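You operate a simulated robot arm through the tools that you are given. There is no shell and no other tool. Be economical: measure what you need, move in short steps, check, and stop when the job is done.

The job below is to be done with a simulated robot arm. You get a single attempt, and the scene is never put back.

JOB
Put one of the brown pegs from the top of the steel bench on top of the white block. Then take the yellow peg on the shelf under the steel bench and put it away on the grey peg tray. Then pull the right cupboard door open. The order counts.

The check looks at the end state, three seconds after you hand in, the way a careful person would. Anything else that was tipped, shoved, dropped, spilled or broken makes it a failure.

ROBOT AND FRAMES
A 7-joint arm with a two-finger parallel gripper on a trunk, on a base that drives. Base frame: it is fixed to the floor where the robot stands at the start and does not move with it; the origin is under the middle of the robot, x ahead of it, y to its left, z up; the surface under the hand at the start is at about z = 0.86. Lengths are in m, angles in rad, forces in N, time in s.
With the tool pointing down near the work surface it reaches from about 0.36 to 0.78 m from the robot's upright axis, wherever it stands. Its first joint turns from -2.496 to 2.496 rad. Places, roughly: grey peg tray (33x22 cm) [-2.24, 1.6, 0.86]; right cupboard door [-6.6, 1.2, 1.5]. Payload 3 kg.
The tool frame sits at the grasp point between the pads (the TCP): z along the fingers, y along the line on which they close. The tips reach 0.03 m beyond it. Largest opening 0.11 m; finger width 0.02, thickness 0.01; the body of the gripper, 0.048 by 0.112 m, starts 0.055 m behind the TCP.
Orientation is that of the tool frame in the base frame, as [roll, pitch, yaw] about the fixed x, y, z axes, in that order (R = Rz(yaw) Ry(pitch) Rx(roll)). With the fingers straight down and closing along the base's y, the tool's x points along the base's -x, its y along +y and its z along -z.

CONTROLS
- The arm moves only by the tool play_rows. Its argument "rows" is a list of rows, each an object of numbers (a shift or turn left out is 0, a gripper value left out holds the last): "gripper": the opening, from 0 (shut) to 1 (fully open); "tx", "ty", "tz": the shift along the tool's x, y, z in units of 200 mm (1.0 is 200 mm); "wx", "wy", "wz": the turn, a rotation vector about the tool's x, y, z in units of 180 degrees (1.0 is 180 degrees). In form: [{"gripper": .., "tx": .., "ty": .., "tz": .., "wx": .., "wy": .., "wz": ..}, ...]. A call has 1 to 10 rows; each row is the pose to reach, as a shift and turn from the pose commanded when the call began, along the tool's axes at that moment. A call with a number of a shift or a turn outside -1 to 1 is refused whole. Rows are played at 5 a second. More than 0.05 m and 0.15 rad between two rows, or a gripper value outside its range, and nothing of the call is played. Where a pose cannot be reached the arm comes as near as it can. A force on the tool above 40 N (or 10 N above the force at the start of the call, whichever is more), or a blocked arm, ends the call early, and 0.2 s more pass. Each finger travels about 0.153 m/s and halts on what it meets, pressing with about 28 N; the grip force reading is that of the motor and also rises with nothing between the fingers. The clock runs only during rows and for 0.2 s after the last one: add rows that repeat a pose to give the fingers time. It gives the time, the measured TCP pose, the force on the tool (base axes), the opening and the grip force at its end, in the units of the frame above (readings bear some noise), with the torque about the TCP (base axes, N m) and any sound that the robot's microphone picked up.
- Cameras (640 x 400 px; columns grow to the right, rows downward): "scene" is now at [0.4817, 0.2208, 1.2784]; the picture's right is [-0.00, -0.17, 0.99], its down [-0.36, 0.92, 0.16] and it looks along [-0.93, -0.35, -0.06] (base axes); focal length 214 px, centre (320, 200). "wrist" rides on the gripper at [0.072, 0.017, -0.103] in the tool frame; the picture's right is [-0.23, 0.97, 0.00], its down [-0.76, -0.18, -0.62] and it looks along [-0.61, -0.14, 0.78] (tool axes); focal length 222 px, centre (320, 200). There is no depth. A picture from a camera that has moved, and an enlarged one, comes with that camera's place and axes in the base frame and with its lens. The place of the scene camera against the robot may be out by one fixed shift of up to 0.012 m in any direction.
- camera(camera): a new picture of that camera. No time passes.
- move_column(by): slides the trunk up (or, below 0, down) by that many m; the arm and the scene camera ride with it, the base frame stays. It gives what a move gives, with no picture.
- roll_base(legs): drives the robot by 1 to 6 legs, each [ahead, turn to the left] in m and rad, along the robot's own axes; the way and the turn of a leg run together, so that a leg with both is an arc; at most 1.5 m and 3.142 rad a leg. The arm and the cameras ride along, it lands a little off, and it stops where it bumps. It gives what a move gives.
- turn_head(pan, tilt): turns the head with the scene camera to pan (to the left, within 1.396 rad either way) and tilt (down, from -0.506 to 1.204), counted from straight ahead of the robot. It gives what a move gives.
- zoom(camera, box): a new picture of the part [left, top, right, bottom] of that camera's present view, enlarged. No time passes.
- sign_off(): hands the job in; it is judged then, once.

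Work in short steps. Places have to be worked out from the pictures, the camera data and where the tool is seen: move nearer, look again, correct. Check each grasp and each placing, and mend what went wrong. You have 165 turns and 112 pictures in all, those below and enlarged ones among them. Open the gripper and draw the arm clear of the work before you hand the job in, unless the task says otherwise; then end with one line.

The tools are called after "Request:" as name(argument=value, ...) on one line, values as JSON. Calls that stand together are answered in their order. play_rows: Moves the arm, as the interface text tells. Its arguments: {"type":"object","properties":{"rows":{"type":"array","items":{"type":"object","properties":{"gripper":{"type":"number"},"tx":{"type":"number"},"ty":{"type":"number"},"tz":{"type":"number"},"wx":{"type":"number"},"wy":{"type":"number"},"wz":{"type":"number"}}}}},"required":["rows"]} The other tools are called the same way: move_column (by) slides the trunk up or down; roll_base (legs) drives the base; turn_head (pan, tilt) turns the head that bears the scene camera; camera (camera) takes a picture; zoom (camera, box) takes an enlarged picture of a part of a camera's view; sign_off () hands the job in.

At the start:

```text
time: 0.0
position: [0.4745, 0.27, 1.1665]
ee_rot: [-3.141, -0.001, 3.135]
contact_force: [-0.6, -0.1, -0.2]
moment: [0.0, -0.05, 0.02]
width: 0.11
gripper_force: 0.0
trunk travel left (down, up): [-0.325, 0.165]
robot x, y, heading: [0.0012, 0.0003, 0.003]
head pan, tilt: [-1.4, 1.201]
```

scene: 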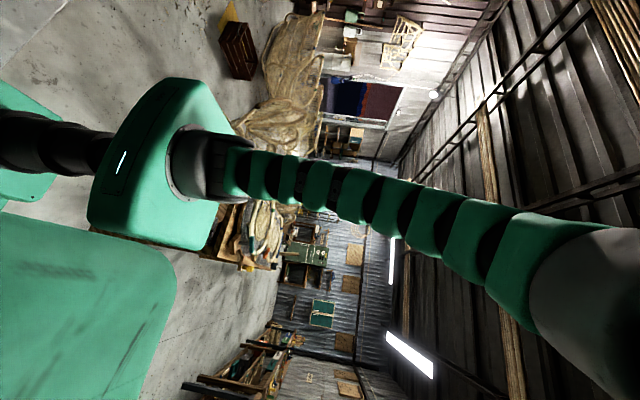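
wrist: 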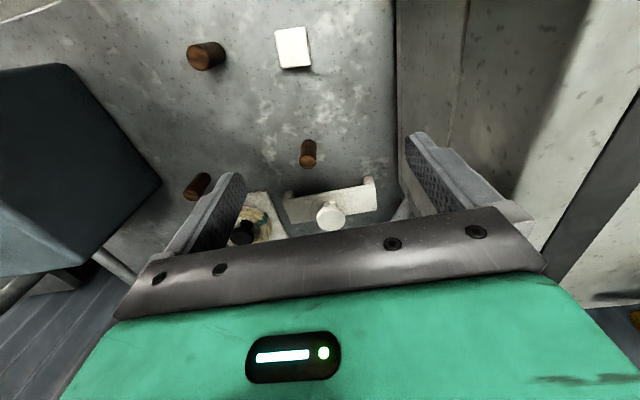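

I'll turn the head toward the work ahead to get a usable scene view.

Request:
turn_head(pan=0, tilt=0.8)

Request:
camera(camera="scene")

Request:
camera(camera="wrist")

```text
time: 1.5
position: [0.4752, 0.2702, 1.1672]
ee_rot: [3.141, 0.0, 3.135]
contact_force: [-0.3, -0.6, 0.5]
moment: [-0.03, -0.01, -0.04]
width: 0.11
gripper_force: 0.2
trunk travel left (down, up): [-0.325, 0.165]
robot x, y, heading: [0.0009, 0.0024, -0.001]
head pan, tilt: [0.0, 0.799]
```

```text
109 pictures are left
camera scene: at [0.5098, 0.2757, 1.2077], right [-0.01, -1.0, 0.0], down [-0.7, 0.01, 0.72], along [-0.72, 0.0, -0.7], focal length 214 px, centre (320, 200)
```

scene: 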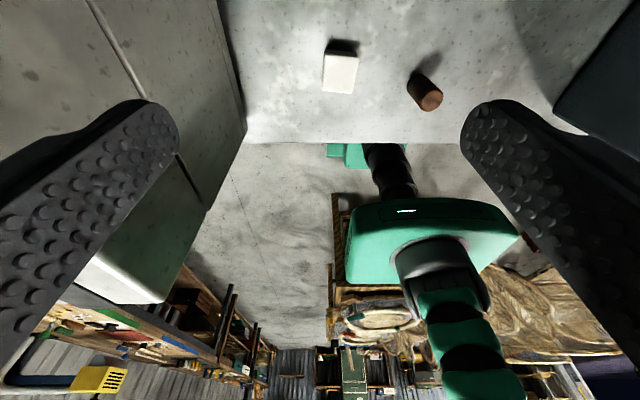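

```text
108 pictures are left
camera wrist: at [0.4016, 0.2864, 1.2712], right [0.23, 0.97, 0.0], down [0.76, -0.18, 0.62], along [0.61, -0.15, -0.78], focal length 222 px, centre (320, 200)
```

wrist: 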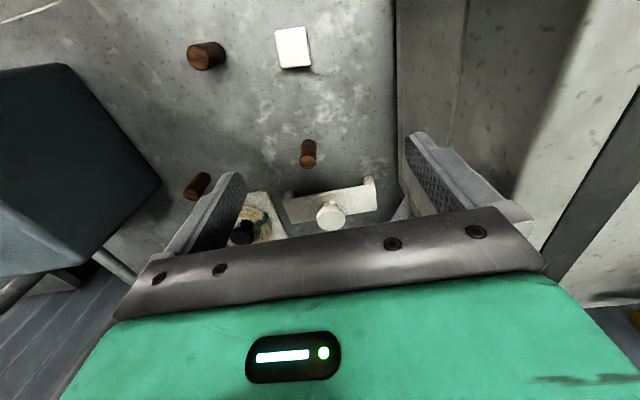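

The scene camera evidently looks from beside the gripper, and the pegs and white block lie about under the hand. I'll tilt the head to look straight along the tool for an overview.

Request:
turn_head(pan=0, tilt=0)

Request:
camera(camera="scene")

```text
time: 2.7
position: [0.4743, 0.2695, 1.1675]
ee_rot: [3.141, -0.001, 3.134]
contact_force: [0.1, -0.1, 0.2]
moment: [-0.01, 0.04, 0.03]
width: 0.1101
gripper_force: 0.0
trunk travel left (down, up): [-0.325, 0.165]
robot x, y, heading: [-0.0032, 0.0037, -0.0]
head pan, tilt: [0.0, 0.0]
```

```text
107 pictures are left
camera scene: at [0.5818, 0.2752, 1.1983], right [-0.01, -1.0, 0.0], down [-1.0, 0.01, 0.0], along [0.0, 0.0, -1.0], focal length 214 px, centre (320, 200)
```

scene: 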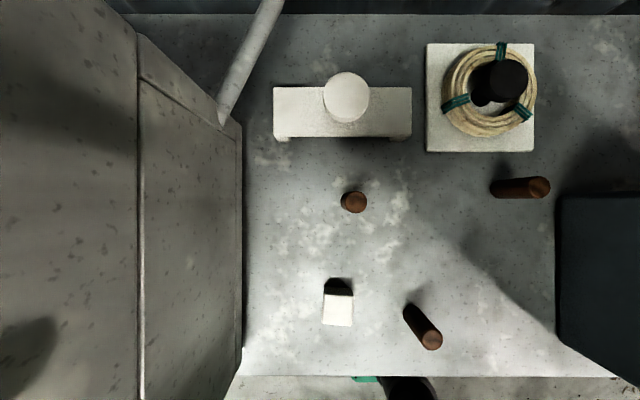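

All three pegs stand upright (about 7 cm high); the peg nearest the middle is at about (0.579, 0.232) and the block at about (0.42, 0.245). I move over that middle peg and look again.

Request:
play_rows(rows=[{"gripper": 1, "tx": -0.13, "ty": -0.05, "tz": 0.15}, {"tx": -0.26, "ty": -0.1, "tz": 0.3}, {"tx": -0.4, "ty": -0.15, "tz": 0.45}, {"tx": -0.525, "ty": -0.19, "tz": 0.6}, {"tx": -0.525, "ty": -0.19, "tz": 0.6}])

Request:
camera(camera="wrist")

Request:
camera(camera="scene")

```text
time: 3.9
position: [0.5808, 0.2297, 1.0447]
ee_rot: [-3.141, -0.001, 3.134]
contact_force: [-0.1, 0.3, 0.4]
moment: [0.02, 0.0, 0.01]
width: 0.1102
gripper_force: 0.0
trunk travel left (down, up): [-0.325, 0.165]
robot x, y, heading: [-0.002, 0.0028, -0.003]
head pan, tilt: [0.0, 0.0]
```

```text
106 pictures are left
camera wrist: at [0.5085, 0.2468, 1.1494], right [0.23, 0.97, 0.0], down [0.76, -0.18, 0.62], along [0.6, -0.15, -0.78], focal length 222 px, centre (320, 200)
```

wrist: 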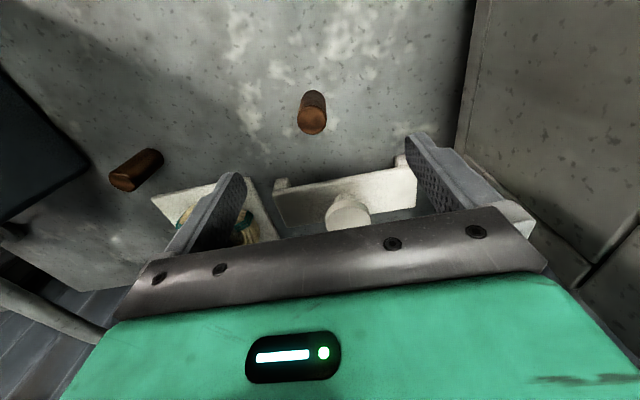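

```text
105 pictures are left
camera scene: at [0.6888, 0.2356, 1.0762], right [-0.01, -1.0, 0.0], down [-1.0, 0.01, 0.0], along [0.0, 0.0, -1.0], focal length 214 px, centre (320, 200)
```

scene: 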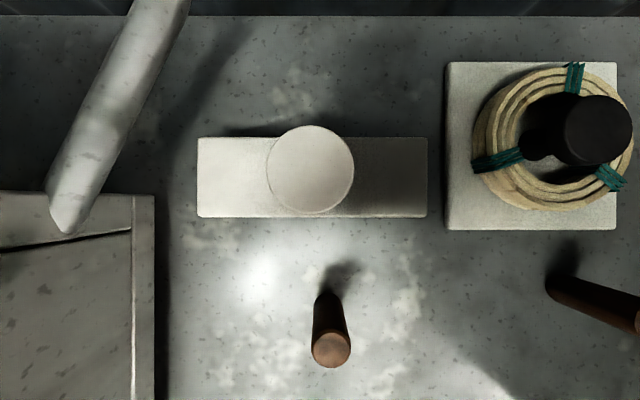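

Wrist view puts the peg at about (0.578, 0.221); the scene camera seems offset by about 1 cm. I descend part-way and check.

Request:
play_rows(rows=[{"tx": 0.01, "ty": -0.04, "tz": 0.15}, {"tx": 0.015, "ty": -0.043, "tz": 0.3}, {"tx": 0.015, "ty": -0.043, "tz": 0.45}, {"tx": 0.015, "ty": -0.043, "tz": 0.45}])

Request:
camera(camera="wrist")

Request:
turn_head(pan=0, tilt=0.6)

Request:
camera(camera="scene")

```text
time: 4.9
position: [0.577, 0.2211, 0.9556]
ee_rot: [3.14, 0.0, 3.134]
contact_force: [-0.5, -0.9, -0.4]
moment: [0.02, 0.02, 0.02]
width: 0.11
gripper_force: 0.0
trunk travel left (down, up): [-0.325, 0.165]
robot x, y, heading: [-0.0018, 0.0054, -0.003]
head pan, tilt: [0.0, 0.0]
```

```text
104 pictures are left
camera wrist: at [0.5039, 0.2379, 1.0611], right [0.23, 0.97, 0.0], down [0.76, -0.18, 0.62], along [0.61, -0.15, -0.78], focal length 222 px, centre (320, 200)
```

wrist: 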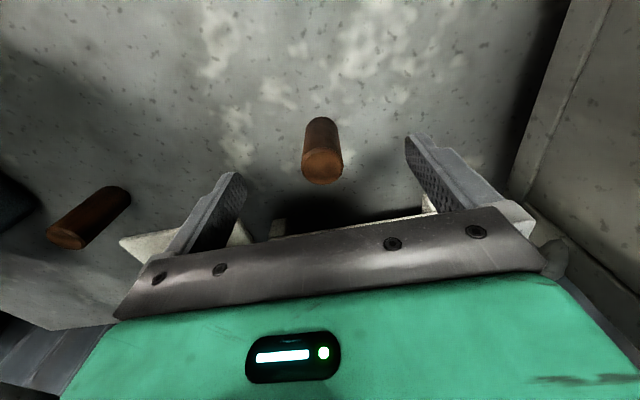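

```text
time: 5.9
position: [0.5763, 0.2201, 0.9571]
ee_rot: [-3.141, -0.001, 3.135]
contact_force: [0.6, 0.7, -0.1]
moment: [0.01, -0.01, -0.03]
width: 0.1102
gripper_force: 0.0
trunk travel left (down, up): [-0.325, 0.165]
robot x, y, heading: [0.0003, 0.0056, -0.001]
head pan, tilt: [0.0, 0.6]
```

```text
103 pictures are left
camera scene: at [0.6288, 0.227, 0.9901], right [-0.01, -1.0, 0.0], down [-0.83, 0.01, 0.56], along [-0.56, 0.0, -0.83], focal length 214 px, centre (320, 200)
```

scene: 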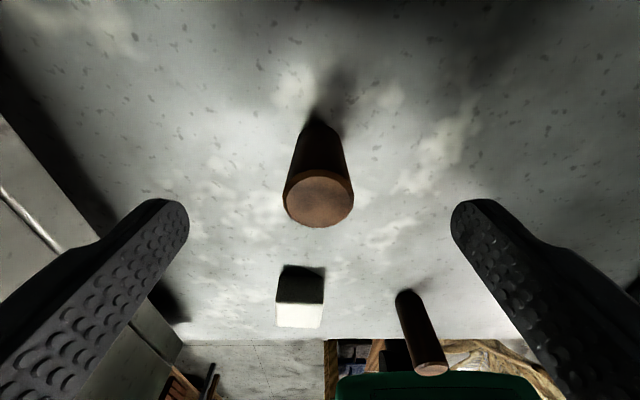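

The peg is centred between the fingers. I descend to mid-height and close.

Request:
play_rows(rows=[{"tz": 0.13}, {"tz": 0.25}, {"tz": 0.25}, {"tz": 0.25, "gripper": 0.3}, {"tz": 0.25, "gripper": 0.1}, {"tz": 0.25, "gripper": 0.1}, {"tz": 0.25, "gripper": 0.1}])

Request:
camera(camera="scene")

```text
time: 7.5
position: [0.5768, 0.2221, 0.9063]
ee_rot: [-3.141, 0.0, 3.133]
contact_force: [-0.8, 0.4, -0.2]
moment: [0.0, 0.01, -0.02]
width: 0.0284
gripper_force: 28.2
trunk travel left (down, up): [-0.325, 0.165]
robot x, y, heading: [0.0005, 0.0052, 0.001]
head pan, tilt: [0.0, 0.6]
```

```text
102 pictures are left
camera scene: at [0.6286, 0.2279, 0.9395], right [-0.01, -1.0, 0.0], down [-0.82, 0.01, 0.57], along [-0.57, 0.0, -0.82], focal length 214 px, centre (320, 200)
```

scene: 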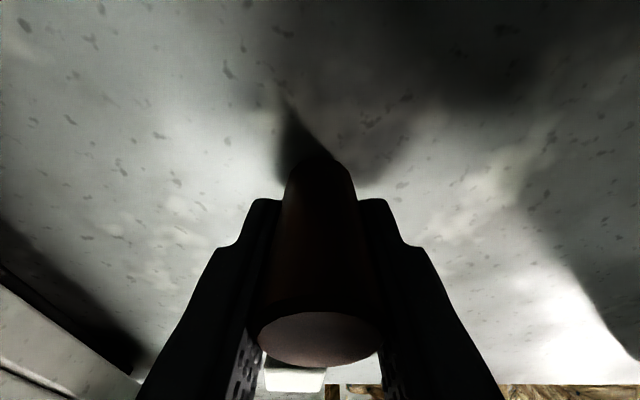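

Peg gripped (width 28 mm). I lift straight up and move toward a hover over the block, estimated near (0.435, 0.236), top about z 0.894.

Request:
play_rows(rows=[{"tz": -0.2}, {"tz": -0.4}, {"tz": -0.6}, {"tz": -0.6, "tx": 0.2}, {"tz": -0.6, "tx": 0.4, "ty": 0.04}, {"tz": -0.6, "tx": 0.6, "ty": 0.07}, {"tz": -0.6, "tx": 0.71, "ty": 0.07}, {"tz": -0.6, "tx": 0.71, "ty": 0.07}])

Request:
camera(camera="wrist")

Request:
camera(camera="scene")

```text
time: 9.3
position: [0.4347, 0.2359, 1.0289]
ee_rot: [3.14, -0.001, 3.134]
contact_force: [-0.4, -0.4, -0.8]
moment: [-0.02, 0.01, 0.03]
width: 0.0281
gripper_force: 28.0
trunk travel left (down, up): [-0.325, 0.165]
robot x, y, heading: [-0.0015, 0.0015, -0.001]
head pan, tilt: [0.0, 0.6]
```

```text
101 pictures are left
camera wrist: at [0.3617, 0.253, 1.1335], right [0.23, 0.97, 0.0], down [0.76, -0.18, 0.62], along [0.61, -0.15, -0.78], focal length 222 px, centre (320, 200)
```

wrist: 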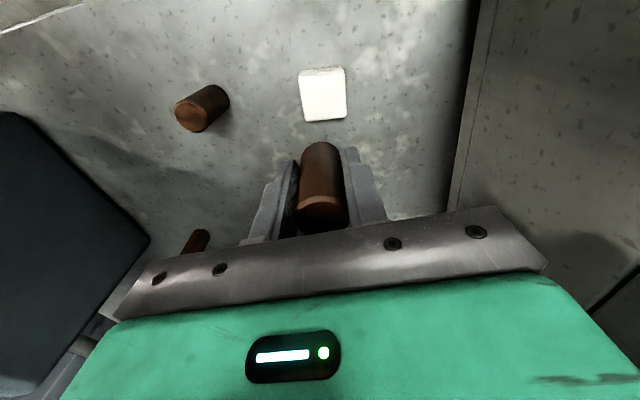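

```text
100 pictures are left
camera scene: at [0.4867, 0.2422, 1.0621], right [-0.01, -1.0, 0.0], down [-0.82, 0.01, 0.57], along [-0.57, 0.0, -0.82], focal length 214 px, centre (320, 200)
```

scene: 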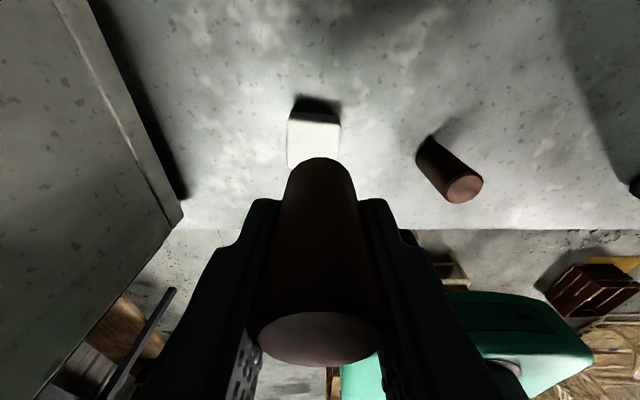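

Zooming the wrist view on the block to measure it accurately.

Request:
zoom(camera="wrist", box=[260, 40, 400, 128])

```text
4.55 times, centred on (330, 84) of wrist
camera zoom: at [0.3617, 0.253, 1.1335], right [0.23, 0.97, 0.0], down [0.76, -0.18, 0.62], along [0.61, -0.15, -0.78], focal length 1010 px, centre (274, 727)
```

zoom: 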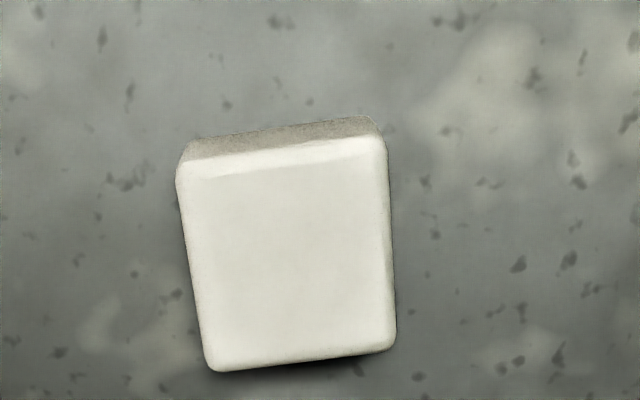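

Block top centre comes out near (0.419, 0.242), top z about 0.90. I check how the peg sits in the pads.

Request:
zoom(camera="wrist", box=[250, 130, 394, 220])

Request:
zoom(camera="wrist", box=[250, 150, 394, 240])

```text
4.44 times, centred on (322, 175) of wrist
camera zoom: at [0.3617, 0.253, 1.1335], right [0.23, 0.97, 0.0], down [0.76, -0.18, 0.62], along [0.61, -0.15, -0.78], focal length 987 px, centre (311, 311)
```

zoom: 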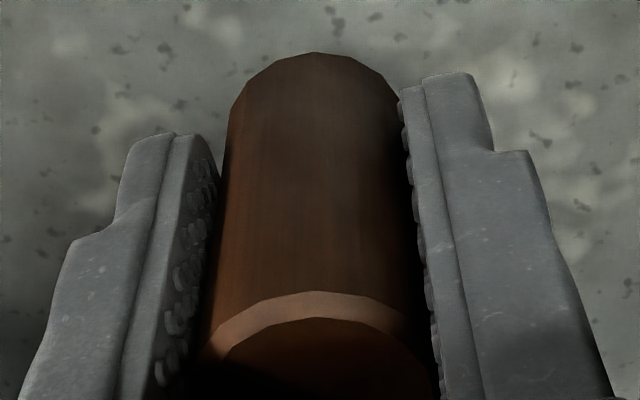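

```text
4.44 times, centred on (322, 195) of wrist
camera zoom: at [0.3617, 0.253, 1.1335], right [0.23, 0.97, 0.0], down [0.76, -0.18, 0.62], along [0.61, -0.15, -0.78], focal length 987 px, centre (311, 222)
```

zoom: 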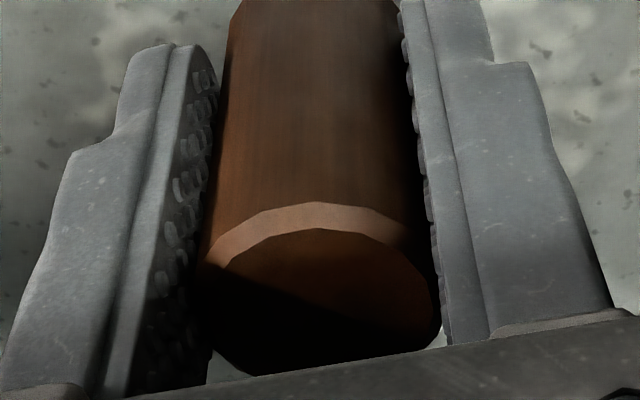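

Peg sits upright in the pads. I shift over the block centre and lower to about 1 cm above it for an alignment check.

Request:
play_rows(rows=[{"tx": 0.078, "ty": 0.03, "tz": 0.0}, {"tx": 0.078, "ty": 0.03, "tz": 0.15}, {"tx": 0.078, "ty": 0.03, "tz": 0.34}, {"tx": 0.078, "ty": 0.03, "tz": 0.34}])

Request:
zoom(camera="wrist", box=[240, 80, 400, 180])

Request:
camera(camera="scene")

```text
time: 10.3
position: [0.4204, 0.2424, 0.9606]
ee_rot: [3.141, 0.001, 3.135]
contact_force: [0.3, -0.7, -0.2]
moment: [-0.02, 0.02, -0.02]
width: 0.0282
gripper_force: 27.8
trunk travel left (down, up): [-0.325, 0.165]
robot x, y, heading: [0.0018, 0.0021, -0.0]
head pan, tilt: [0.0, 0.6]
```

```text
4.00 times, centred on (320, 130) of wrist
camera zoom: at [0.3471, 0.2597, 1.0646], right [0.23, 0.97, 0.0], down [0.76, -0.18, 0.62], along [0.61, -0.15, -0.78], focal length 888 px, centre (320, 480)
```

zoom: 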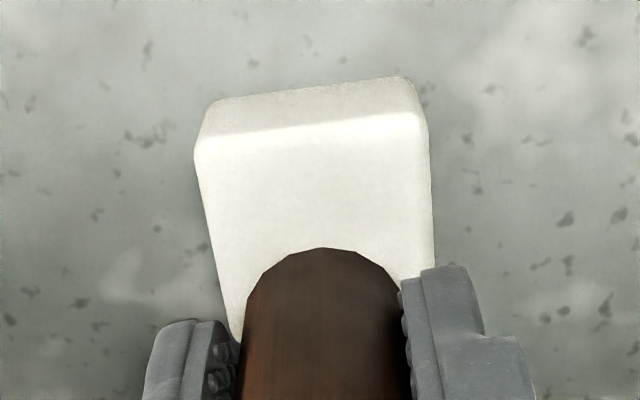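

```text
95 pictures are left
camera scene: at [0.4722, 0.2489, 0.9934], right [-0.01, -1.0, 0.0], down [-0.83, 0.01, 0.56], along [-0.56, 0.0, -0.83], focal length 214 px, centre (320, 200)
```

scene: 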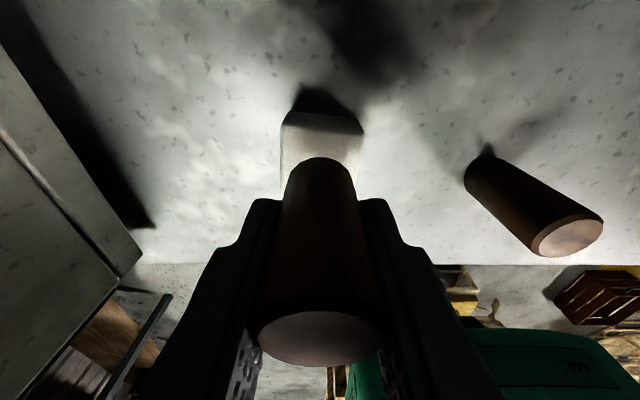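

Block spans x≈0.400–0.442, y centre ≈0.243, and the peg is centred over it. I lower in small steps until contact.

Request:
play_rows(rows=[{"tz": 0.07}, {"tz": 0.1}, {"tz": 0.12}, {"tz": 0.135}, {"tz": 0.135}])

Request:
camera(camera="wrist")

```text
time: 11.5
position: [0.4186, 0.244, 0.9335]
ee_rot: [3.139, 0.003, 3.134]
contact_force: [4.7, 1.6, 27.3]
moment: [0.14, -0.34, 0.01]
width: 0.0283
gripper_force: 27.9
trunk travel left (down, up): [-0.325, 0.165]
robot x, y, heading: [-0.0006, 0.0011, 0.0]
head pan, tilt: [0.0, 0.6]
```

```text
94 pictures are left
camera wrist: at [0.3452, 0.2605, 1.0371], right [0.23, 0.97, 0.0], down [0.76, -0.18, 0.62], along [0.61, -0.14, -0.78], focal length 222 px, centre (320, 200)
```

wrist: 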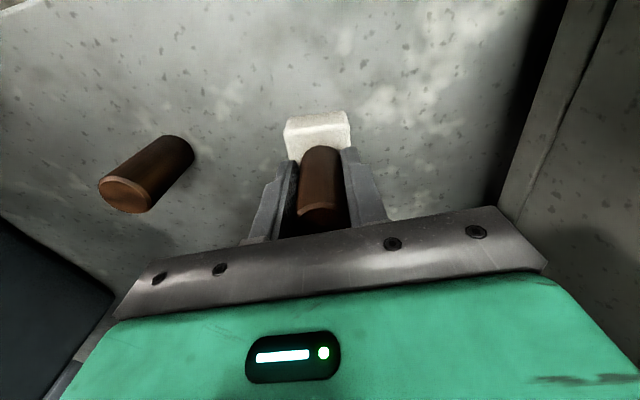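

Contact at z≈0.9335 with 27 N; I ease up ~1.5 mm and open gently.

Request:
play_rows(rows=[{"tz": -0.006}, {"tz": -0.006}])

Request:
zoom(camera="wrist", box=[240, 80, 400, 180])

```text
time: 12.1
position: [0.4183, 0.244, 0.9328]
ee_rot: [3.141, 0.0, 3.135]
contact_force: [3.8, 3.3, 14.2]
moment: [0.12, -0.21, 0.05]
width: 0.0281
gripper_force: 28.2
trunk travel left (down, up): [-0.325, 0.165]
robot x, y, heading: [-0.0014, 0.0047, -0.003]
head pan, tilt: [0.0, 0.6]
```

```text
4.00 times, centred on (320, 130) of wrist
camera zoom: at [0.345, 0.2601, 1.0374], right [0.23, 0.97, 0.0], down [0.76, -0.18, 0.62], along [0.61, -0.15, -0.78], focal length 888 px, centre (320, 480)
```

zoom: 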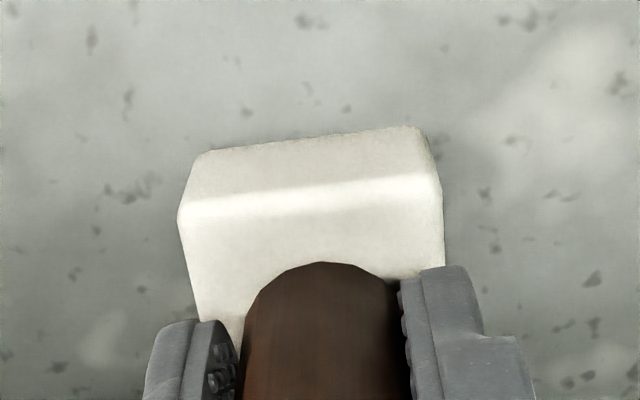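

Peg rests well inside the block's top face. Releasing slowly, then rising straight up.

Request:
play_rows(rows=[{"gripper": 0.35}, {"gripper": 0.5}, {"gripper": 0.7}, {"gripper": 0.7}])

Request:
camera(camera="scene")

```text
time: 13.1
position: [0.4182, 0.2433, 0.9335]
ee_rot: [-3.141, 0.0, 3.135]
contact_force: [-0.5, 0.0, 0.3]
moment: [0.01, -0.01, -0.01]
width: 0.0769
gripper_force: 0.1
trunk travel left (down, up): [-0.325, 0.165]
robot x, y, heading: [0.0013, 0.0046, 0.003]
head pan, tilt: [0.0, 0.6]
```

```text
92 pictures are left
camera scene: at [0.4704, 0.2494, 0.9663], right [-0.01, -1.0, 0.0], down [-0.82, 0.01, 0.57], along [-0.57, 0.0, -0.82], focal length 214 px, centre (320, 200)
```

scene: 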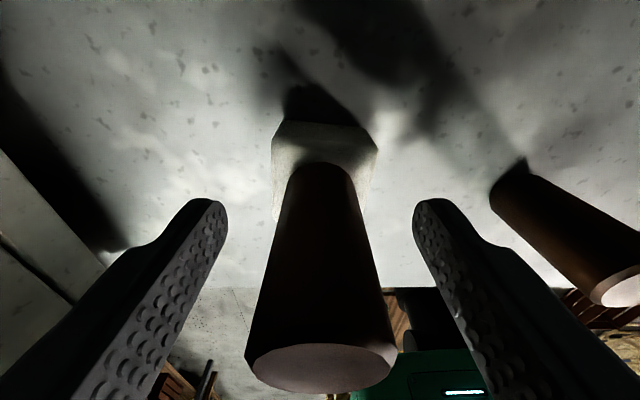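

Standing free on the block. Raise straight up and look back with the head and wrist.

Request:
play_rows(rows=[{"tz": -0.2}, {"tz": -0.4}, {"tz": -0.6}, {"tz": -0.8}, {"tz": -1.0}, {"tz": -1.0}])

Request:
turn_head(pan=0, tilt=0.3)

Request:
camera(camera="scene")

```text
time: 14.5
position: [0.4205, 0.2439, 1.1347]
ee_rot: [3.141, 0.0, 3.136]
contact_force: [-0.2, -0.8, -0.5]
moment: [0.0, -0.01, -0.02]
width: 0.0766
gripper_force: 0.1
trunk travel left (down, up): [-0.325, 0.165]
robot x, y, heading: [0.0011, 0.0036, 0.001]
head pan, tilt: [0.0, 0.6]
```

```text
time: 15.3
position: [0.4188, 0.2444, 1.1355]
ee_rot: [3.141, 0.0, 3.135]
contact_force: [-0.3, 0.7, 0.0]
moment: [0.02, -0.02, 0.01]
width: 0.0769
gripper_force: 0.1
trunk travel left (down, up): [-0.325, 0.165]
robot x, y, heading: [-0.0036, 0.003, -0.001]
head pan, tilt: [0.0, 0.3]
```

```text
91 pictures are left
camera scene: at [0.4993, 0.2501, 1.1629], right [-0.01, -1.0, 0.0], down [-0.95, 0.01, 0.3], along [-0.3, 0.0, -0.95], focal length 214 px, centre (320, 200)
```

scene: 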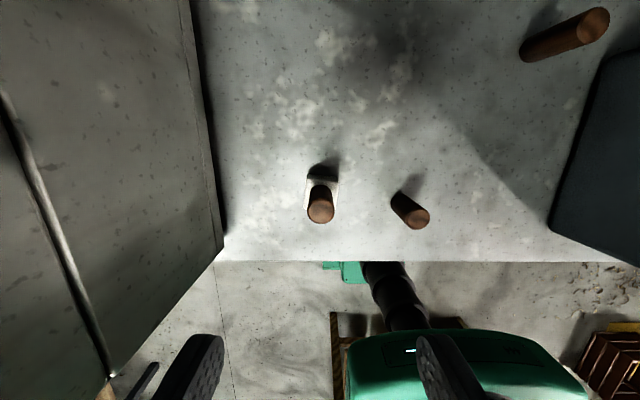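

The brown peg stands on the block, the others are untouched. Next I need the floor behind before backing off; look backward.

Request:
turn_head(pan=0, tilt=1.2)

Request:
camera(camera="scene")

```text
time: 16.5
position: [0.4197, 0.2447, 1.1351]
ee_rot: [3.141, -0.001, 3.135]
contact_force: [0.7, -0.7, 0.3]
moment: [0.0, 0.02, -0.01]
width: 0.0769
gripper_force: 0.1
trunk travel left (down, up): [-0.325, 0.165]
robot x, y, heading: [0.0025, 0.0045, 0.003]
head pan, tilt: [0.0, 1.201]
```

```text
90 pictures are left
camera scene: at [0.4273, 0.2506, 1.2003], right [-0.01, -1.0, 0.0], down [-0.36, 0.0, 0.93], along [-0.93, 0.01, -0.36], focal length 214 px, centre (320, 200)
```

scene: 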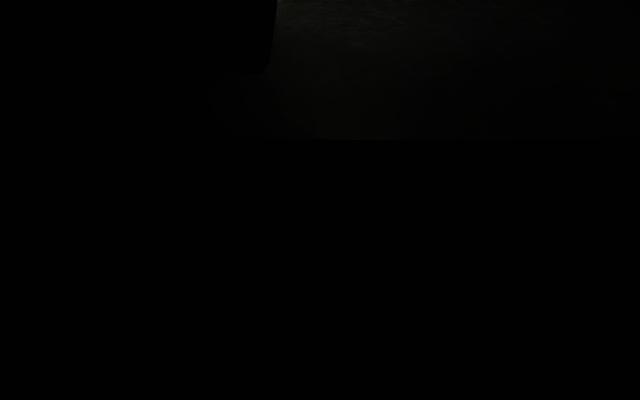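

That tilt faces into the gripper. There seems to be a wooden pallet behind the robot; look at tilt 0.75.

Request:
turn_head(pan=0, tilt=0.75)

Request:
camera(camera="scene")

```text
time: 17.4
position: [0.4203, 0.2439, 1.1342]
ee_rot: [3.14, 0.0, 3.134]
contact_force: [0.6, -0.8, 0.2]
moment: [-0.02, 0.01, 0.03]
width: 0.0773
gripper_force: 0.1
trunk travel left (down, up): [-0.325, 0.165]
robot x, y, heading: [0.0, 0.0046, -0.001]
head pan, tilt: [0.0, 0.75]
```

```text
89 pictures are left
camera scene: at [0.4589, 0.2504, 1.1734], right [-0.01, -1.0, 0.0], down [-0.73, 0.01, 0.68], along [-0.68, 0.0, -0.73], focal length 214 px, centre (320, 200)
```

scene: 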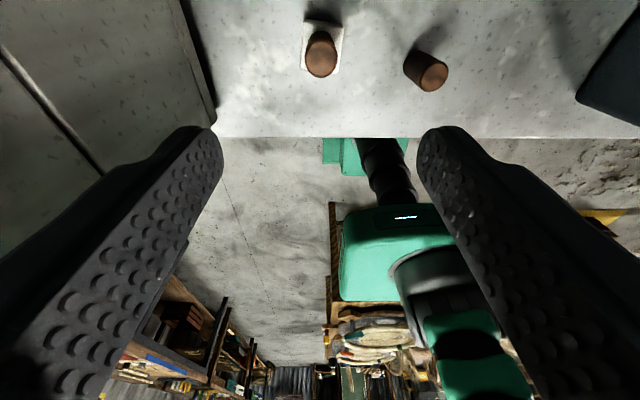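

A pallet stack lies roughly 0.5–0.7 m behind the robot, so space is tight. I pitch the hand up to horizontal (fingers forward) while rising, so the head camera works as an upright forward-looking camera.

Request:
play_rows(rows=[{"wy": -0.046, "tz": -0.05}, {"wy": -0.092, "tz": -0.1}, {"wy": -0.138, "tz": -0.15}, {"wy": -0.184, "tz": -0.2}, {"wy": -0.23, "tz": -0.25}, {"wy": -0.276, "tz": -0.3}, {"wy": -0.322, "tz": -0.35}, {"wy": -0.368, "tz": -0.4}, {"wy": -0.414, "tz": -0.4}, {"wy": -0.46, "tz": -0.4}])

Request:
turn_head(pan=1.39, tilt=0.5)

Request:
camera(camera="scene")

```text
time: 19.6
position: [0.428, 0.2558, 1.225]
ee_rot: [-3.113, 1.326, -3.139]
contact_force: [-1.1, -0.1, 0.2]
moment: [0.0, 0.0, -0.04]
width: 0.0771
gripper_force: 0.0
out of reach, approached as far as the arm can: row 9, 10
trunk travel left (down, up): [-0.325, 0.165]
robot x, y, heading: [0.0016, 0.0045, -0.002]
head pan, tilt: [0.0, 0.75]
```

```text
time: 21.1
position: [0.4273, 0.2565, 1.2248]
ee_rot: [-3.119, 1.324, 3.136]
contact_force: [0.0, -0.4, 0.5]
moment: [-0.02, 0.01, -0.04]
width: 0.0769
gripper_force: 0.1
trunk travel left (down, up): [-0.325, 0.165]
robot x, y, heading: [-0.0002, 0.0053, -0.002]
head pan, tilt: [1.389, 0.499]
```

```text
88 pictures are left
camera scene: at [0.3328, 0.3548, 1.305], right [0.95, -0.21, -0.24], down [-0.31, -0.47, -0.83], along [0.06, 0.86, -0.51], focal length 214 px, centre (320, 200)
```

scene: 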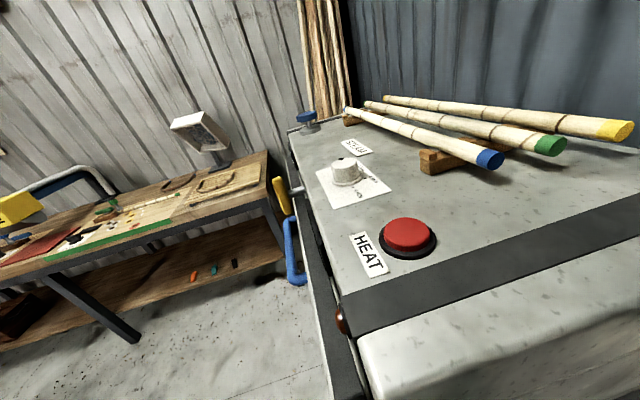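

Left side is a steam machine with a workbench further on. Now look forward-down and to the right.

Request:
turn_head(pan=-1.39, tilt=0.5)

Request:
camera(camera="scene")

```text
time: 23.5
position: [0.4268, 0.2551, 1.2246]
ee_rot: [-3.121, 1.325, 3.137]
contact_force: [0.3, 0.0, -0.2]
moment: [0.01, 0.0, -0.02]
width: 0.077
gripper_force: 0.0
trunk travel left (down, up): [-0.325, 0.165]
robot x, y, heading: [0.0024, 0.0045, -0.006]
head pan, tilt: [-1.389, 0.499]
```

```text
87 pictures are left
camera scene: at [0.3282, 0.1758, 1.3059], right [-0.96, -0.16, 0.24], down [-0.29, 0.47, -0.83], along [0.02, -0.87, -0.5], focal length 214 px, centre (320, 200)
```

scene: 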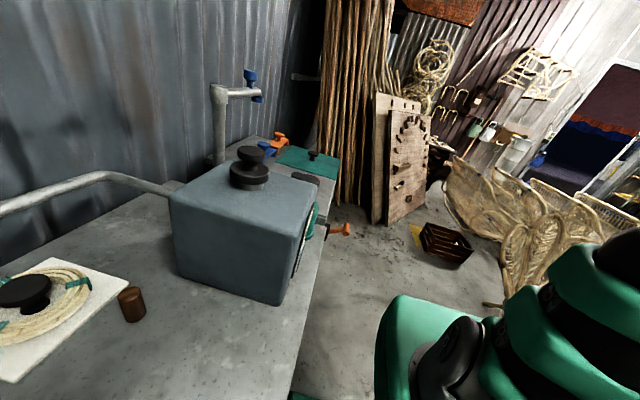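

Right side shows the floor and net pile. To see what lies directly behind the robot I yaw the hand to the right in place.

Request:
play_rows(rows=[{"wx": 0.0432, "wz": 0.0107}, {"wx": 0.0864, "wz": 0.0214}, {"wx": 0.1296, "wz": 0.0321}, {"wx": 0.1728, "wz": 0.0428}, {"wx": 0.216, "wz": 0.0535}, {"wx": 0.2592, "wz": 0.0642}, {"wx": 0.3024, "wz": 0.0749}])

Request:
camera(camera="scene")

```text
time: 25.1
position: [0.4286, 0.2547, 1.2261]
ee_rot: [-3.121, 1.33, 2.156]
contact_force: [-0.4, -1.1, 0.6]
moment: [0.01, 0.03, 0.02]
width: 0.077
gripper_force: 0.1
trunk travel left (down, up): [-0.325, 0.165]
robot x, y, heading: [-0.0029, 0.0056, -0.004]
head pan, tilt: [-1.389, 0.499]
```

```text
86 pictures are left
camera scene: at [0.2992, 0.2946, 1.3059], right [-0.66, 0.71, 0.23], down [0.24, 0.5, -0.83], along [-0.71, -0.5, -0.5], focal length 214 px, centre (320, 200)
```

scene: 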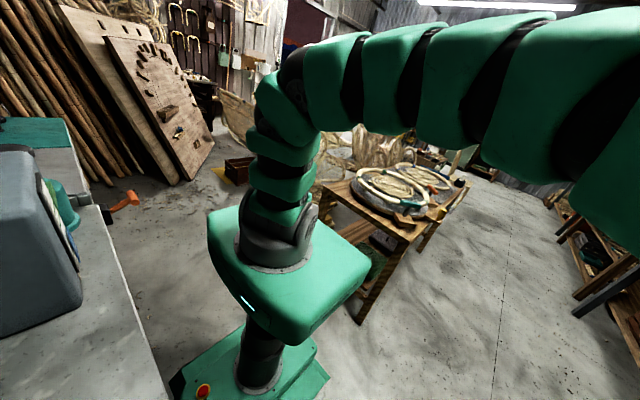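

Behind is a wooden table starting at x≈-0.68 (y<0.18); torso rear is about x=-0.38, so I can back off about 0.2 m. I do that.

Request:
roll_base(legs=[[-0.2, 0]])

Request:
turn_head(pan=0.6, tilt=0.8)

Request:
camera(camera="scene")

```text
time: 26.7
position: [0.2277, 0.2553, 1.2235]
ee_rot: [-3.117, 1.33, 2.159]
contact_force: [0.0, 0.7, 0.7]
moment: [0.01, -0.01, 0.01]
width: 0.077
gripper_force: 0.0
trunk travel left (down, up): [-0.325, 0.165]
robot x, y, heading: [-0.1993, 0.0025, 0.005]
head pan, tilt: [-1.389, 0.499]
```

```text
time: 28.7
position: [0.227, 0.2562, 1.225]
ee_rot: [-3.12, 1.329, 2.158]
contact_force: [0.2, 0.0, 0.3]
moment: [-0.02, -0.02, 0.01]
width: 0.0769
gripper_force: 0.0
trunk travel left (down, up): [-0.325, 0.165]
robot x, y, heading: [-0.201, 0.0018, 0.005]
head pan, tilt: [0.6, 0.799]
```

```text
85 pictures are left
camera scene: at [0.2349, 0.3304, 1.2682], right [-0.4, -0.91, -0.13], down [-0.74, 0.41, -0.53], along [0.54, -0.12, -0.84], focal length 214 px, centre (320, 200)
```

scene: 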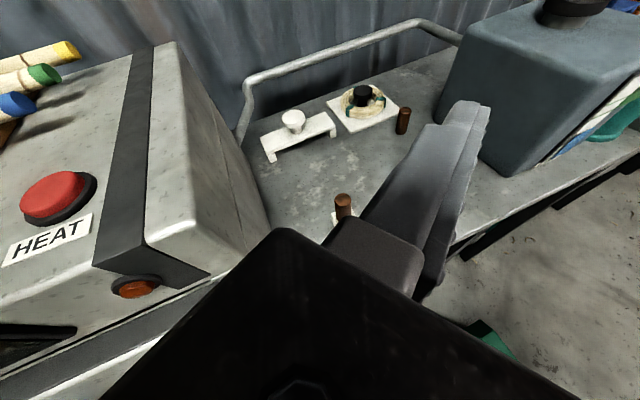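

Now lower the trunk so the hand comes down in front of the bench edge.

Request:
move_column(by=-0.32)

Request:
turn_head(pan=0.9, tilt=0.5)

Request:
camera(camera="scene")

Request:
camera(camera="wrist")

```text
time: 31.8
position: [0.2263, 0.2549, 0.9053]
ee_rot: [-3.119, 1.33, 2.159]
contact_force: [-0.4, 0.7, 0.2]
moment: [-0.01, 0.0, 0.0]
width: 0.077
gripper_force: 0.0
trunk travel left (down, up): [-0.005, 0.485]
robot x, y, heading: [-0.2019, 0.0018, -0.001]
head pan, tilt: [0.6, 0.799]
```

```text
time: 32.6
position: [0.2272, 0.2538, 0.9056]
ee_rot: [-3.118, 1.328, 2.158]
contact_force: [-0.3, -0.4, -0.7]
moment: [-0.01, 0.01, 0.02]
width: 0.0767
gripper_force: 0.1
trunk travel left (down, up): [-0.005, 0.485]
robot x, y, heading: [-0.2052, -0.0016, 0.003]
head pan, tilt: [0.901, 0.499]
```

```text
84 pictures are left
camera scene: at [0.2547, 0.3472, 0.9756], right [-0.12, -0.98, -0.18], down [-0.59, 0.22, -0.78], along [0.8, 0.02, -0.6], focal length 214 px, centre (320, 200)
```

scene: 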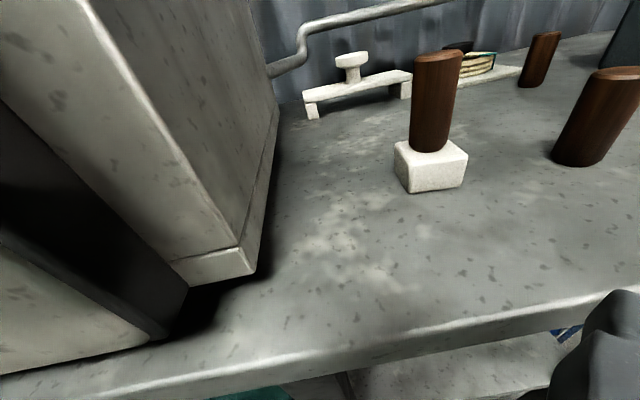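

```text
83 pictures are left
camera wrist: at [0.1773, 0.3626, 0.8602], right [0.85, 0.48, 0.22], down [-0.37, 0.27, 0.89], along [0.37, -0.84, 0.4], focal length 222 px, centre (320, 200)
```

wrist: 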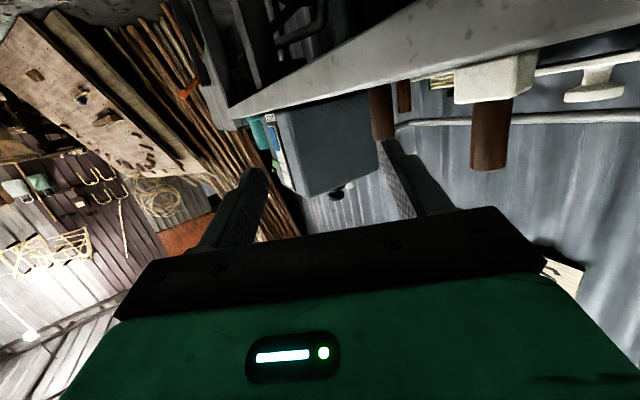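

The peg stands well on the block. I lower the hand ~0.19 m in front of the bench edge to see beneath.

Request:
play_rows(rows=[{"tx": 0.233, "tz": 0.058}, {"tx": 0.466, "tz": 0.116}, {"tx": 0.7, "tz": 0.173}, {"tx": 0.93, "tz": 0.23}, {"tx": 0.93, "tz": 0.23}])

Request:
camera(camera="scene")

```text
time: 33.8
position: [0.2237, 0.2538, 0.7122]
ee_rot: [-3.12, 1.332, 2.157]
contact_force: [-0.2, 1.0, -0.5]
moment: [0.03, 0.02, 0.02]
width: 0.0768
gripper_force: 0.0
trunk travel left (down, up): [-0.005, 0.485]
robot x, y, heading: [-0.2026, 0.0029, 0.007]
head pan, tilt: [0.901, 0.499]
```

```text
82 pictures are left
camera scene: at [0.253, 0.3464, 0.7831], right [-0.12, -0.98, -0.18], down [-0.59, 0.22, -0.78], along [0.8, 0.02, -0.6], focal length 214 px, centre (320, 200)
```

scene: 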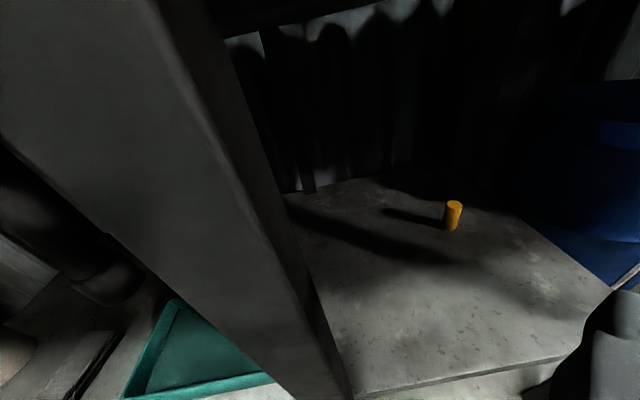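

The yellow peg is on the shelf at about (0.49, 0.145), shelf z≈0.48. I lower further and yaw the hand to point into the opening.

Request:
play_rows(rows=[{"tx": 0.242, "tz": 0.06}, {"tx": 0.485, "tz": 0.12}, {"tx": 0.471, "ty": -0.01, "tz": 0.2, "wx": -0.0455, "wz": -0.0113}, {"tx": 0.457, "ty": -0.02, "tz": 0.285, "wx": -0.091, "wz": -0.0226}, {"tx": 0.443, "ty": -0.03, "tz": 0.365, "wx": -0.1365, "wz": -0.0339}, {"tx": 0.429, "ty": -0.04, "tz": 0.45, "wx": -0.182, "wz": -0.0452}, {"tx": 0.415, "ty": -0.05, "tz": 0.53, "wx": -0.2275, "wz": -0.0565}, {"tx": 0.401, "ty": -0.06, "tz": 0.61, "wx": -0.273, "wz": -0.0678}, {"tx": 0.387, "ty": -0.07, "tz": 0.695, "wx": -0.3185, "wz": -0.0791}, {"tx": 0.373, "ty": -0.083, "tz": 0.777, "wx": -0.364, "wz": -0.0904}])

Request:
turn_head(pan=0, tilt=0.2)

Request:
camera(camera="scene")

Request:
camera(camera="wrist")

```text
time: 36.0
position: [0.1902, 0.3441, 0.6906]
ee_rot: [-2.923, 1.286, -2.886]
contact_force: [0.0, 0.9, 0.8]
moment: [0.01, 0.03, -0.04]
width: 0.0771
gripper_force: 0.1
out of reach, approached as far as the arm can: row 7, 8, 9, 10
trunk travel left (down, up): [-0.005, 0.485]
robot x, y, heading: [-0.1992, 0.0035, -0.001]
head pan, tilt: [0.901, 0.499]
```

```text
time: 37.2
position: [0.1923, 0.3429, 0.6896]
ee_rot: [-2.923, 1.289, -2.887]
contact_force: [-0.2, 0.5, 0.5]
moment: [0.02, 0.01, -0.01]
width: 0.0769
gripper_force: 0.0
trunk travel left (down, up): [-0.005, 0.485]
robot x, y, heading: [-0.2042, 0.0053, -0.0]
head pan, tilt: [0.0, 0.201]
```

```text
81 pictures are left
camera scene: at [0.1777, 0.3561, 0.7794], right [0.04, -1.0, 0.06], down [-0.46, -0.07, -0.89], along [0.89, 0.01, -0.46], focal length 214 px, centre (320, 200)
```

scene: 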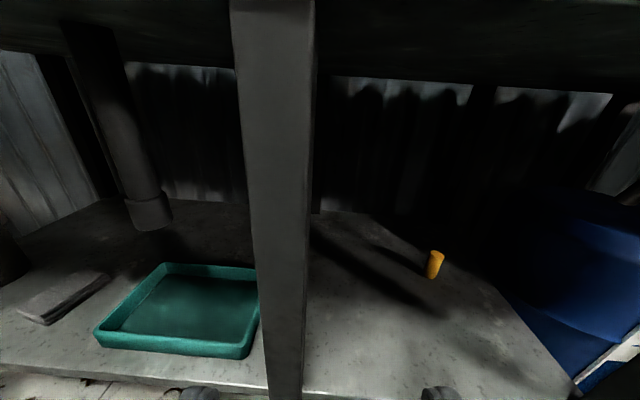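

```text
80 pictures are left
camera wrist: at [0.0707, 0.3527, 0.6485], right [0.02, 0.99, 0.16], down [-0.39, -0.14, 0.91], along [0.92, -0.08, 0.38], focal length 222 px, centre (320, 200)
```

wrist: 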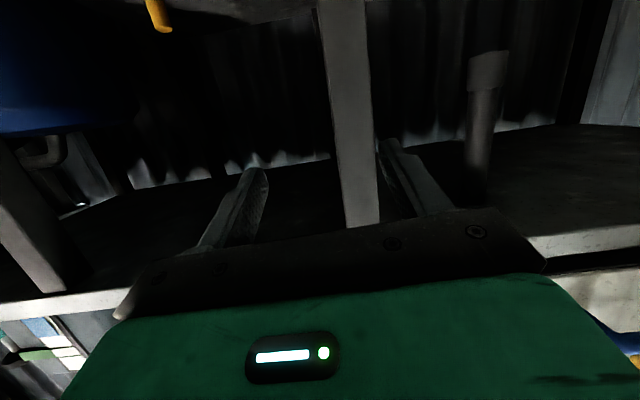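

Good view: peg stands right of a bench leg. Triangulating three views gives about (0.585, 0.06) and lower than I guessed (centre z≈0.42). The arm was reach-limited; I try a small sideways step to see how the commanded pose is counted.

Request:
play_rows(rows=[{"ty": -0.2}, {"ty": -0.2}])

```text
time: 37.8
position: [0.1986, 0.3412, 0.697]
ee_rot: [-2.913, 1.286, -2.885]
contact_force: [0.3, -0.4, 0.5]
moment: [0.02, 0.02, 0.02]
width: 0.0771
gripper_force: 0.1
out of reach, approached as far as the arm can: row 1, 2
trunk travel left (down, up): [-0.005, 0.485]
robot x, y, heading: [-0.2013, 0.0049, 0.001]
head pan, tilt: [0.0, 0.201]
```

Commanded pose seems to be the unreached one. I step forward 5 cm only (safe under either reading).

Request:
play_rows(rows=[{"tz": 0.12}, {"tz": 0.25}, {"tz": 0.25}])

Request:
camera(camera="scene")

```text
time: 38.6
position: [0.2467, 0.3565, 0.6901]
ee_rot: [-2.91, 1.286, -2.882]
contact_force: [-0.3, -0.2, 0.2]
moment: [-0.01, 0.02, -0.03]
width: 0.0772
gripper_force: 0.1
out of reach, approached as far as the arm can: row 1, 2, 3
trunk travel left (down, up): [-0.005, 0.485]
robot x, y, heading: [-0.2021, 0.0036, 0.002]
head pan, tilt: [0.0, 0.201]
```

```text
79 pictures are left
camera scene: at [0.2343, 0.3693, 0.7788], right [0.04, -1.0, 0.07], down [-0.46, -0.07, -0.89], along [0.89, 0.0, -0.46], focal length 214 px, centre (320, 200)
```

scene: 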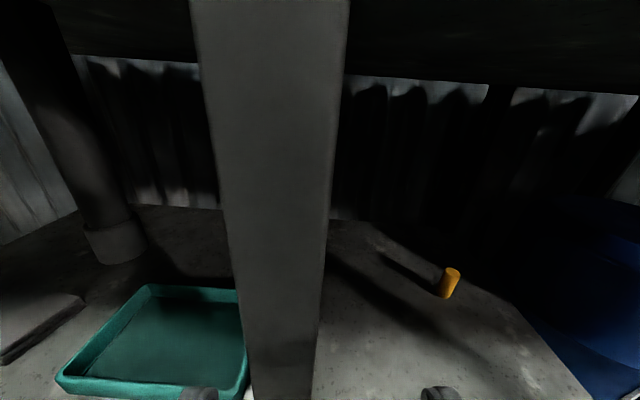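

Position is limited because the wrist would sit too near the column. Peg triangulates again to ≈(0.59, 0.055, 0.40). Better: come in diagonally, yaw ≈ -0.5. I yaw back right while moving right and a bit back.

Request:
play_rows(rows=[{"wx": 0.0443, "wy": 0.0028, "wz": 0.0125, "tx": 0.012, "ty": -0.06, "tz": -0.06}, {"wx": 0.0886, "wy": 0.0056, "wz": 0.025, "tx": 0.024, "ty": -0.12, "tz": -0.12}, {"wx": 0.1329, "wy": 0.0084, "wz": 0.0375, "tx": 0.036, "ty": -0.18, "tz": -0.15}, {"wx": 0.1772, "wy": 0.0112, "wz": 0.05, "tx": 0.048, "ty": -0.24, "tz": -0.15}, {"wx": 0.2215, "wy": 0.014, "wz": 0.0625, "tx": 0.06, "ty": -0.29, "tz": -0.15}, {"wx": 0.2215, "wy": 0.014, "wz": 0.0625, "tx": 0.06, "ty": -0.29, "tz": -0.15}])

Request:
camera(camera="scene")

```text
time: 40.0
position: [0.2183, 0.2971, 0.6911]
ee_rot: [-2.921, 1.289, 2.672]
contact_force: [0.3, 0.1, -0.1]
moment: [-0.02, -0.03, -0.01]
width: 0.0773
gripper_force: 0.1
trunk travel left (down, up): [-0.005, 0.485]
robot x, y, heading: [-0.194, 0.0013, 0.001]
head pan, tilt: [0.0, 0.201]
```

```text
78 pictures are left
camera scene: at [0.2114, 0.315, 0.7813], right [-0.63, -0.78, 0.06], down [-0.39, 0.25, -0.89], along [0.67, -0.58, -0.46], focal length 214 px, centre (320, 200)
```

scene: 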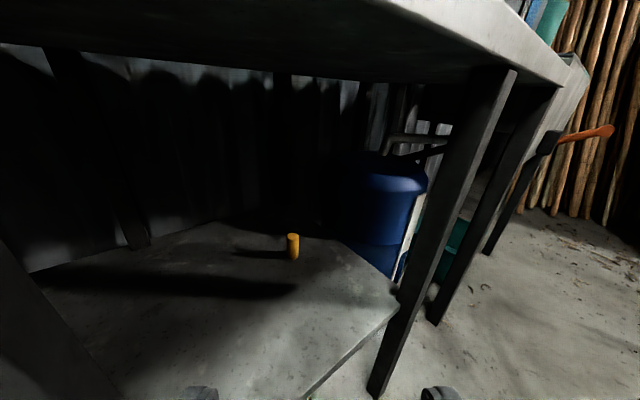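

Now the peg is clearly seen between the two front legs with an open path. I pitch down more while descending and advancing along the diagonal.

Request:
play_rows(rows=[{"tx": 0.2, "tz": 0.1, "ty": 0.01, "wy": 0.02, "wx": -0.006, "wz": -0.002}, {"tx": 0.35, "tz": 0.25, "ty": 0.03, "wy": 0.045, "wx": -0.012, "wz": -0.004}, {"tx": 0.43, "tz": 0.45, "ty": 0.06, "wy": 0.075, "wx": -0.02, "wz": -0.006}, {"tx": 0.485, "tz": 0.66, "ty": 0.094, "wy": 0.105, "wx": -0.0306, "wz": -0.0086}, {"tx": 0.485, "tz": 0.66, "ty": 0.094, "wy": 0.105, "wx": -0.0306, "wz": -0.0086}])

Request:
camera(camera="scene")

Request:
camera(camera="wrist")

```text
time: 41.2
position: [0.3045, 0.2432, 0.5611]
ee_rot: [-3.063, 0.958, 2.623]
contact_force: [0.3, 0.5, 0.1]
moment: [0.01, 0.06, 0.04]
width: 0.0766
gripper_force: 0.1
trunk travel left (down, up): [-0.005, 0.485]
robot x, y, heading: [-0.2018, 0.0053, -0.001]
head pan, tilt: [0.0, 0.201]
```

```text
77 pictures are left
camera scene: at [0.3234, 0.2415, 0.6491], right [-0.55, -0.83, 0.05], down [-0.62, 0.37, -0.69], along [0.56, -0.41, -0.73], focal length 214 px, centre (320, 200)
```

scene: 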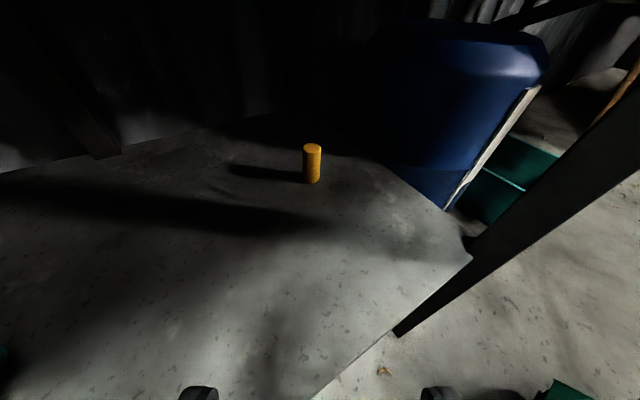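

```text
76 pictures are left
camera wrist: at [0.2081, 0.3267, 0.562], right [0.65, 0.75, 0.14], down [-0.13, -0.07, 0.99], along [0.75, -0.66, 0.05], focal length 222 px, centre (320, 200)
```

wrist: 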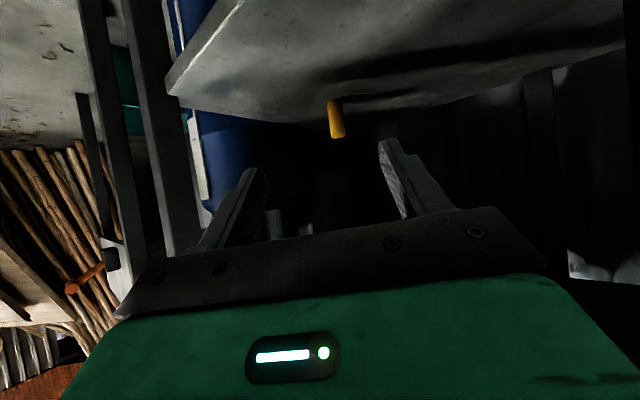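

Wrist+scene triangulation: peg centre ≈(0.559, 0.086, 0.437), shelf ≈0.40. I advance most of the way along the diagonal, gripper open.

Request:
play_rows(rows=[{"gripper": 0.85, "tx": -0.026, "ty": 0.013, "tz": 0.18}, {"tx": -0.052, "ty": 0.026, "tz": 0.35}, {"tx": -0.077, "ty": 0.04, "tz": 0.53}, {"tx": -0.103, "ty": 0.053, "tz": 0.7}, {"tx": -0.128, "ty": 0.067, "tz": 0.88}, {"tx": -0.128, "ty": 0.067, "tz": 0.88}])

Request:
camera(camera="scene")

Request:
camera(camera="wrist")

```text
time: 42.6
position: [0.4412, 0.1648, 0.4826]
ee_rot: [-3.064, 0.958, 2.624]
contact_force: [-0.4, -0.2, 0.7]
moment: [-0.01, -0.02, 0.02]
width: 0.0932
gripper_force: 0.1
trunk travel left (down, up): [-0.005, 0.485]
robot x, y, heading: [-0.1974, -0.0008, 0.001]
head pan, tilt: [0.0, 0.201]
```

```text
75 pictures are left
camera scene: at [0.4598, 0.1629, 0.5696], right [-0.55, -0.83, 0.04], down [-0.62, 0.37, -0.69], along [0.56, -0.4, -0.73], focal length 214 px, centre (320, 200)
```

scene: 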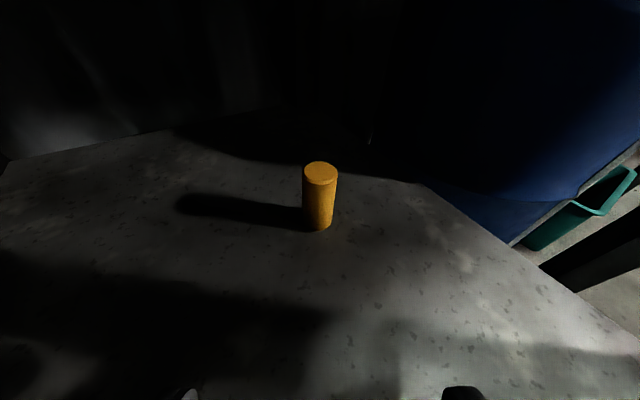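

```text
74 pictures are left
camera wrist: at [0.3445, 0.2481, 0.4823], right [0.65, 0.75, 0.14], down [-0.13, -0.07, 0.99], along [0.75, -0.66, 0.05], focal length 222 px, centre (320, 200)
```

wrist: 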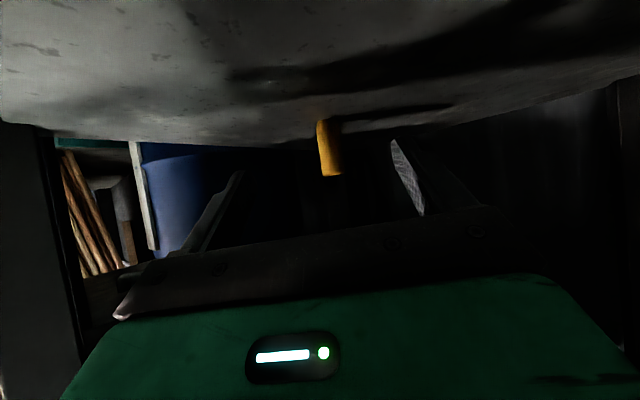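

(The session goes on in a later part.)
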